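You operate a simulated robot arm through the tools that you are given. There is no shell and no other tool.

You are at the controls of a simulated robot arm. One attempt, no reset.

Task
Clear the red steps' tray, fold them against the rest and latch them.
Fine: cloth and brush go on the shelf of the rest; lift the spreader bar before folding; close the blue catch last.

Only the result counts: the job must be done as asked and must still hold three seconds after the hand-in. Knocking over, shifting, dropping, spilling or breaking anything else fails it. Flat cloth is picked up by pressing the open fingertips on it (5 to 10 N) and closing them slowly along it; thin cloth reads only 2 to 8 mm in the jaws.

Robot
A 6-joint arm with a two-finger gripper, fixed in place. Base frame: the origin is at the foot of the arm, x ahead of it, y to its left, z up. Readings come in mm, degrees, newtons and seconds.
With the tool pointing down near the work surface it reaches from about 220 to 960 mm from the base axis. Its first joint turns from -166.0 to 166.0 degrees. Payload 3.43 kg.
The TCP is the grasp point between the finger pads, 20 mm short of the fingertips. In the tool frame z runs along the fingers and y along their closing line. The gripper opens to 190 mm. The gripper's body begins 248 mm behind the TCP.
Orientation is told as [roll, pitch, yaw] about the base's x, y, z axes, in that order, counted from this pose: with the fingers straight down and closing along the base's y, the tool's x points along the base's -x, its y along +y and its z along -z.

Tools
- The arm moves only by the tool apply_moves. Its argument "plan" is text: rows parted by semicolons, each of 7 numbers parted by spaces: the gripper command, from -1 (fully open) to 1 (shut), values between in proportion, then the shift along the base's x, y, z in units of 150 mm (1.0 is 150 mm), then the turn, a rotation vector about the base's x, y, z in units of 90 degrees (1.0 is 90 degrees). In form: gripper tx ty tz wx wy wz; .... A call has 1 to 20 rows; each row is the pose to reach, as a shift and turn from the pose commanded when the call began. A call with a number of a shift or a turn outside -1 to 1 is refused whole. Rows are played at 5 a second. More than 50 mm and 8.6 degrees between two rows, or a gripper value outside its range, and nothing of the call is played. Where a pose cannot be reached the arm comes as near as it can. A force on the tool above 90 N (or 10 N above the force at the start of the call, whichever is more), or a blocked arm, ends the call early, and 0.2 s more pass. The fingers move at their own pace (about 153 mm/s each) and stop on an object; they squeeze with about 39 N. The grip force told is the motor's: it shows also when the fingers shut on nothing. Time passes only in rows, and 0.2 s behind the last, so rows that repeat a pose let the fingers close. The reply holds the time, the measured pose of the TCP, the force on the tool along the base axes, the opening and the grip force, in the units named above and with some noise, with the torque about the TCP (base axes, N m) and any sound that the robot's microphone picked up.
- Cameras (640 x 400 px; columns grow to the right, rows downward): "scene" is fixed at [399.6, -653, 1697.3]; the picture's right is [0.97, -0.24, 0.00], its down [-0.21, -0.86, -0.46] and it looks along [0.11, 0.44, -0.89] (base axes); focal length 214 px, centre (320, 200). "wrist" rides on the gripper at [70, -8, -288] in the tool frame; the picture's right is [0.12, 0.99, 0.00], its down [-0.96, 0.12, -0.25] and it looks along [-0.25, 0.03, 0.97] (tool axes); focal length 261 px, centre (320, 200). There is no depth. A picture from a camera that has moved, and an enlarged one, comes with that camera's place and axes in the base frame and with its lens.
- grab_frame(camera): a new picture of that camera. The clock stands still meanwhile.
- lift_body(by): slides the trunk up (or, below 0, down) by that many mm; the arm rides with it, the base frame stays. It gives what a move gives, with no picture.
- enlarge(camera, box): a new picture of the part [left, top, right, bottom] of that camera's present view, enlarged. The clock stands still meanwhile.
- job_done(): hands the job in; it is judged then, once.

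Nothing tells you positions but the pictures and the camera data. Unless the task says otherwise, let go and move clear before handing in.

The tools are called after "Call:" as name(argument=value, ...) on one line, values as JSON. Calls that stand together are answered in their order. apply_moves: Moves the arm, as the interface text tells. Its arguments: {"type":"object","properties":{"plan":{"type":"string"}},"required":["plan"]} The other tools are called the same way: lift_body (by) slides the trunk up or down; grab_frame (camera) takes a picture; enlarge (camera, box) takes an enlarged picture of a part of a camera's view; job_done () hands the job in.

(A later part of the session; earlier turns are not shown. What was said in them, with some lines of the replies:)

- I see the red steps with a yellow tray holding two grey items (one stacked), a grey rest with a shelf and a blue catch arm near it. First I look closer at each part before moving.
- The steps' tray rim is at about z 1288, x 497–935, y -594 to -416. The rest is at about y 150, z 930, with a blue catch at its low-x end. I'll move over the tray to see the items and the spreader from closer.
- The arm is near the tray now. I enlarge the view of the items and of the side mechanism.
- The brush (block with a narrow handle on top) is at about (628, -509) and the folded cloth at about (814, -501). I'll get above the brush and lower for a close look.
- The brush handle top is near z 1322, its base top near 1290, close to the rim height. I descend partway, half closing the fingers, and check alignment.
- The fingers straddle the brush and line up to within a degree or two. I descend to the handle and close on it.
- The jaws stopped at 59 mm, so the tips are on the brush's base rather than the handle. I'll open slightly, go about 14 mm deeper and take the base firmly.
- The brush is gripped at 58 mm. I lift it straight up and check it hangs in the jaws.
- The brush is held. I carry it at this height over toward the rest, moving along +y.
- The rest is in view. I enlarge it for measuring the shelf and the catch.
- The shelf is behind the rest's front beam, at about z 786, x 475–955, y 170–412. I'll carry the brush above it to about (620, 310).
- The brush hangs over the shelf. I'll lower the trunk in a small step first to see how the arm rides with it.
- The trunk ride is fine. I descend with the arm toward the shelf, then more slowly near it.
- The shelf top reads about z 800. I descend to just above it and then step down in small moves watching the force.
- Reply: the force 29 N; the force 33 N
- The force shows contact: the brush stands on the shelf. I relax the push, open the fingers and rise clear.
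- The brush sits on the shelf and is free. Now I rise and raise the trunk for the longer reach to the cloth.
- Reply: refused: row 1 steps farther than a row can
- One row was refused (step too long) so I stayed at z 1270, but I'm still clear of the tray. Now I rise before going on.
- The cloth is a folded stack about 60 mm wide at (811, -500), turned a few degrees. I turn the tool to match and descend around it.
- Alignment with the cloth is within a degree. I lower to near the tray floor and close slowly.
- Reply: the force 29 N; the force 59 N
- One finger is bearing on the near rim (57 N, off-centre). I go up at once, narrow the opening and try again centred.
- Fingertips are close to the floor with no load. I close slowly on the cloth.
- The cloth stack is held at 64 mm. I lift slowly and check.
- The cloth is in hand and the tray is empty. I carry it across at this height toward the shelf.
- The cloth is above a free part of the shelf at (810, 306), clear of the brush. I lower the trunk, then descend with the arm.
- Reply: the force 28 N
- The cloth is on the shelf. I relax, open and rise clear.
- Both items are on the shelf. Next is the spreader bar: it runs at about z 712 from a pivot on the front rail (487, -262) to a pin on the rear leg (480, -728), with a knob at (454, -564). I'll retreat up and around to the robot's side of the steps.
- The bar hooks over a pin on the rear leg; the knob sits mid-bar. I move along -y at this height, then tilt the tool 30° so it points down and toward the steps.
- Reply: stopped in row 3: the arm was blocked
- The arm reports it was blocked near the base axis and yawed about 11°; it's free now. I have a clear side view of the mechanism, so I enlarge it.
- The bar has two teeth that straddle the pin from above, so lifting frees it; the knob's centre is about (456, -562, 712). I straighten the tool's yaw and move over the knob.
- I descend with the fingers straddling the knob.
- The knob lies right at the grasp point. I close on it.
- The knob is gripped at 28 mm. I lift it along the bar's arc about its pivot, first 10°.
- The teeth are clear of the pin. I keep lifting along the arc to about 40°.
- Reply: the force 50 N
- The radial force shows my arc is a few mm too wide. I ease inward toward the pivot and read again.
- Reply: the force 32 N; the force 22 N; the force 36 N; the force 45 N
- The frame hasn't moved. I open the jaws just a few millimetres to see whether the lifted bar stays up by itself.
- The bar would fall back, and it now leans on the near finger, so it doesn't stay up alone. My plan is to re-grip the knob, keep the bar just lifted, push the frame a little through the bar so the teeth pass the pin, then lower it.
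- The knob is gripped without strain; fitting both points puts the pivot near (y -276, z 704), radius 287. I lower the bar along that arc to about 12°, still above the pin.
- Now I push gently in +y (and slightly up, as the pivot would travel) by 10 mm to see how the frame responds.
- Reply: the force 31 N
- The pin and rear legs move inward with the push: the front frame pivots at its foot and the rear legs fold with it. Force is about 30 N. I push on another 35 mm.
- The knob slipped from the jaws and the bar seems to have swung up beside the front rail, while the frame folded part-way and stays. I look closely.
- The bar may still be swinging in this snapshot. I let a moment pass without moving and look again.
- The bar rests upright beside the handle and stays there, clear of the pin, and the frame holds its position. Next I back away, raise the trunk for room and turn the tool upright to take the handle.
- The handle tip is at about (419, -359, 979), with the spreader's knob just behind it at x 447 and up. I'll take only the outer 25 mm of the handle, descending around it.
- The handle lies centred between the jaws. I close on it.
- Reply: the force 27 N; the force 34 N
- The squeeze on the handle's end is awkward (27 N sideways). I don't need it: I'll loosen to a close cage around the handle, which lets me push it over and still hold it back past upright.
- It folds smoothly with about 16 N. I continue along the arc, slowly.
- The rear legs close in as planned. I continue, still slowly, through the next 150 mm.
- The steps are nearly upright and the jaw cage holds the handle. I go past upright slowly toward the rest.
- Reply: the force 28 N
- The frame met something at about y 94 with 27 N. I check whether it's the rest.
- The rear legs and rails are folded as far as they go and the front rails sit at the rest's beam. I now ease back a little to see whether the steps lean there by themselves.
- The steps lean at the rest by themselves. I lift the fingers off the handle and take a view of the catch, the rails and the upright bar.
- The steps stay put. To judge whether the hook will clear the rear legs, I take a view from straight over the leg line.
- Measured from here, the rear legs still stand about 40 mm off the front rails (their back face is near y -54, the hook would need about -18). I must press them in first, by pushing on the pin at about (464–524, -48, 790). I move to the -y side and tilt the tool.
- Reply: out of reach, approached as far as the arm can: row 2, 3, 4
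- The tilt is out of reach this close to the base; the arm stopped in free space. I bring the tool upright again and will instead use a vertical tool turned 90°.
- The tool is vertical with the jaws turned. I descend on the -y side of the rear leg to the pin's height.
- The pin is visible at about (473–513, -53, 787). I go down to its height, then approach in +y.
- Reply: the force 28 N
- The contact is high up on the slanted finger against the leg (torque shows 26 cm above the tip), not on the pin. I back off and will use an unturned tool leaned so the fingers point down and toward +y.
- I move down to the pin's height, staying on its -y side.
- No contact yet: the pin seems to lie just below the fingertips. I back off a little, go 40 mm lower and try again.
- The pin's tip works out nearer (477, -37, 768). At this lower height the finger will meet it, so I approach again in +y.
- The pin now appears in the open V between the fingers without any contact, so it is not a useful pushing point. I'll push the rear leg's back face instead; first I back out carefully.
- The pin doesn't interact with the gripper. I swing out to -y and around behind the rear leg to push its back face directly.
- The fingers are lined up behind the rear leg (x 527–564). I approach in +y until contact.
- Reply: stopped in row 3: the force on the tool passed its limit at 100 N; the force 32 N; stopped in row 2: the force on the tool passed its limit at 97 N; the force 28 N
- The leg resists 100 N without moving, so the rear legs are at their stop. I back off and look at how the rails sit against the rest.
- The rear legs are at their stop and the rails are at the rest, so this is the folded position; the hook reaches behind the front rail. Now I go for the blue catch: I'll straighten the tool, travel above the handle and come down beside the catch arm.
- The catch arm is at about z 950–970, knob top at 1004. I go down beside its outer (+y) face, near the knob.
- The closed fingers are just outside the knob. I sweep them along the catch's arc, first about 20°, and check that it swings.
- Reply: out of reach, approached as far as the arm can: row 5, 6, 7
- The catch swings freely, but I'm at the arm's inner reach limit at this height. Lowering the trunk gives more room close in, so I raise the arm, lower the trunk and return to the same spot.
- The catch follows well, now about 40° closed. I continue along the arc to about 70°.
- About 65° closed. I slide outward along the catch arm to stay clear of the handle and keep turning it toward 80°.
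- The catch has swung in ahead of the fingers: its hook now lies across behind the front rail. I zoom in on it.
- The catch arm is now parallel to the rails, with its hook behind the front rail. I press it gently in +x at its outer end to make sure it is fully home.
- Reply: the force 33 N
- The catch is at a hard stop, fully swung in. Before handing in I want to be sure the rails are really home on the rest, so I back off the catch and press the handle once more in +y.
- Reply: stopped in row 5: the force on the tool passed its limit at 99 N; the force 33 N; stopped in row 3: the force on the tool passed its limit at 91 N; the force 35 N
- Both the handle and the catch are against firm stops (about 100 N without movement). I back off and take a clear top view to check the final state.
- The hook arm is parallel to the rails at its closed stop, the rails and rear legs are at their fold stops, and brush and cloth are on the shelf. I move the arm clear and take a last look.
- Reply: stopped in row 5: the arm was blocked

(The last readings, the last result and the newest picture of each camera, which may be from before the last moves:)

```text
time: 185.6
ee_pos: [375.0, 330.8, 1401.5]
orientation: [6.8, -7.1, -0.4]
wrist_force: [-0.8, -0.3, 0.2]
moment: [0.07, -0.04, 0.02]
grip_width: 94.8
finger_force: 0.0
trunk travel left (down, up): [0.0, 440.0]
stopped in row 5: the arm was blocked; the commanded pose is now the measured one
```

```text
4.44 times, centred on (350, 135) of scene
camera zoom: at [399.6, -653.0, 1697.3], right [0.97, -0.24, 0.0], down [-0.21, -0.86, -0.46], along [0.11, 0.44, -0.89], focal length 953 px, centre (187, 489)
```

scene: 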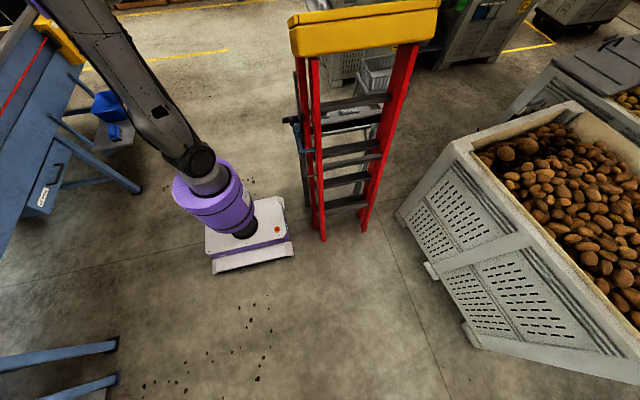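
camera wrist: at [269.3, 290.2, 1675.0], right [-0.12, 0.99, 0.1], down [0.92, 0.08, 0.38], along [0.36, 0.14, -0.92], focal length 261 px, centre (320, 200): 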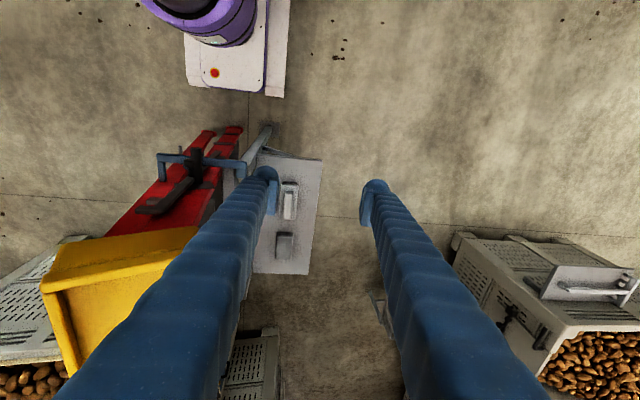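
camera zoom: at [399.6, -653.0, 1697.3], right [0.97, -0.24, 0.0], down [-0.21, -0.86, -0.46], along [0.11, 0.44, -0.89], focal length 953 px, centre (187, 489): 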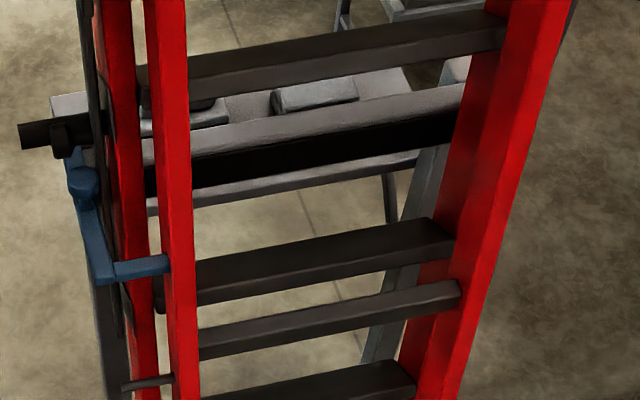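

Everything rests still: tray empty, brush and cloth on the shelf, spreader bar raised, steps folded at the rest, blue catch closed behind the rail, and the arm is clear. I let one more second pass to confirm nothing moves.

Call:
apply_moves(plan="0 0 0 0 0 0 0; 0 0 0 0 0 0 0; 0 0 0 0 0 0 0; 0 0 0 0 0 0 0; 0 0 0 0 0 0 0; 0 0 0 0 0 0 0; 0 0 0 0 0 0 0; 0 0 0 0 0 0 0")

Call:
enlarge(camera="scene", box=[280, 0, 450, 250])

Call:
enlarge(camera="wrist", box=[120, 100, 360, 300])

```text
time: 187.4
ee_pos: [377.4, 332.7, 1398.7]
orientation: [6.5, -6.9, -0.4]
wrist_force: [-0.2, -0.5, 0.4]
moment: [0.0, -0.03, 0.0]
grip_width: 95.2
finger_force: 0.1
trunk travel left (down, up): [0.0, 440.0]
```

```text
1.60 times, centred on (365, 125) of scene
camera zoom: at [399.6, -653.0, 1697.3], right [0.97, -0.24, 0.0], down [-0.21, -0.86, -0.46], along [0.11, 0.44, -0.89], focal length 343 px, centre (248, 320)
```

zoom: 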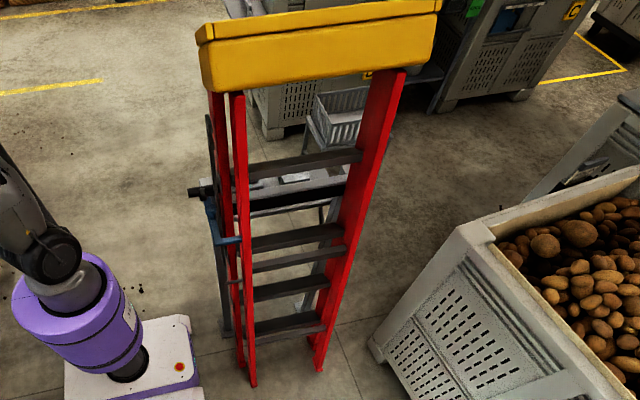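

```text
2.00 times, centred on (240, 200) of wrist
camera zoom: at [271.7, 292.5, 1673.4], right [-0.12, 0.99, 0.1], down [0.92, 0.08, 0.37], along [0.36, 0.14, -0.92], focal length 521 px, centre (480, 200)
```

zoom: 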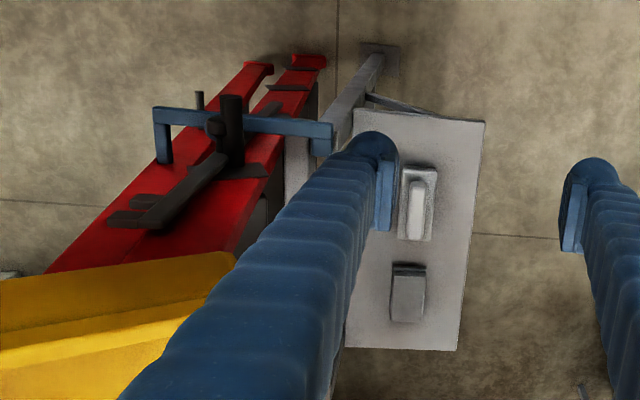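

Nothing has moved since the last check: the catch is closed, the steps stand folded at the rest, and both items are on the shelf. I hand the job in.

Call:
job_done()

```text
The job is handed in.
```

I cleared the tray, folded the steps against the rest and closed the blue catch. I then handed the job in; no verdict came back.

- **Tray:** empty. The brush and the folded cloth stand on the shelf of the rest.
- **Spreader bar:** lifted off its pin before folding. The knob slipped from the jaws while I was pushing the frame through the bar. The bar swung up beside the front rail and has stayed there.
- **Steps:** folded as far as they go. The front frame and the rear legs each took about 100 N without moving further. By camera the rails sit about 10 mm short of the rest's pad. I think the tread ends meet the rest's post first.
- **Catch:** closed once the steps were folded, and it stayed closed. I then pressed the handle once more to check the fold; nothing moved. The microphone reported no click.

**Possible weak point:** the hook lies behind the front rail, but with about 65 mm of slack by camera measurement. Its tip ends right at the side of the rear leg, so I can't rule out that the leg stopped it a degree or so short. The catch arm itself looked parallel to the rails, which I took as fully closed.

I moved the arm clear first, and nothing had shifted in the last few seconds before I handed in.
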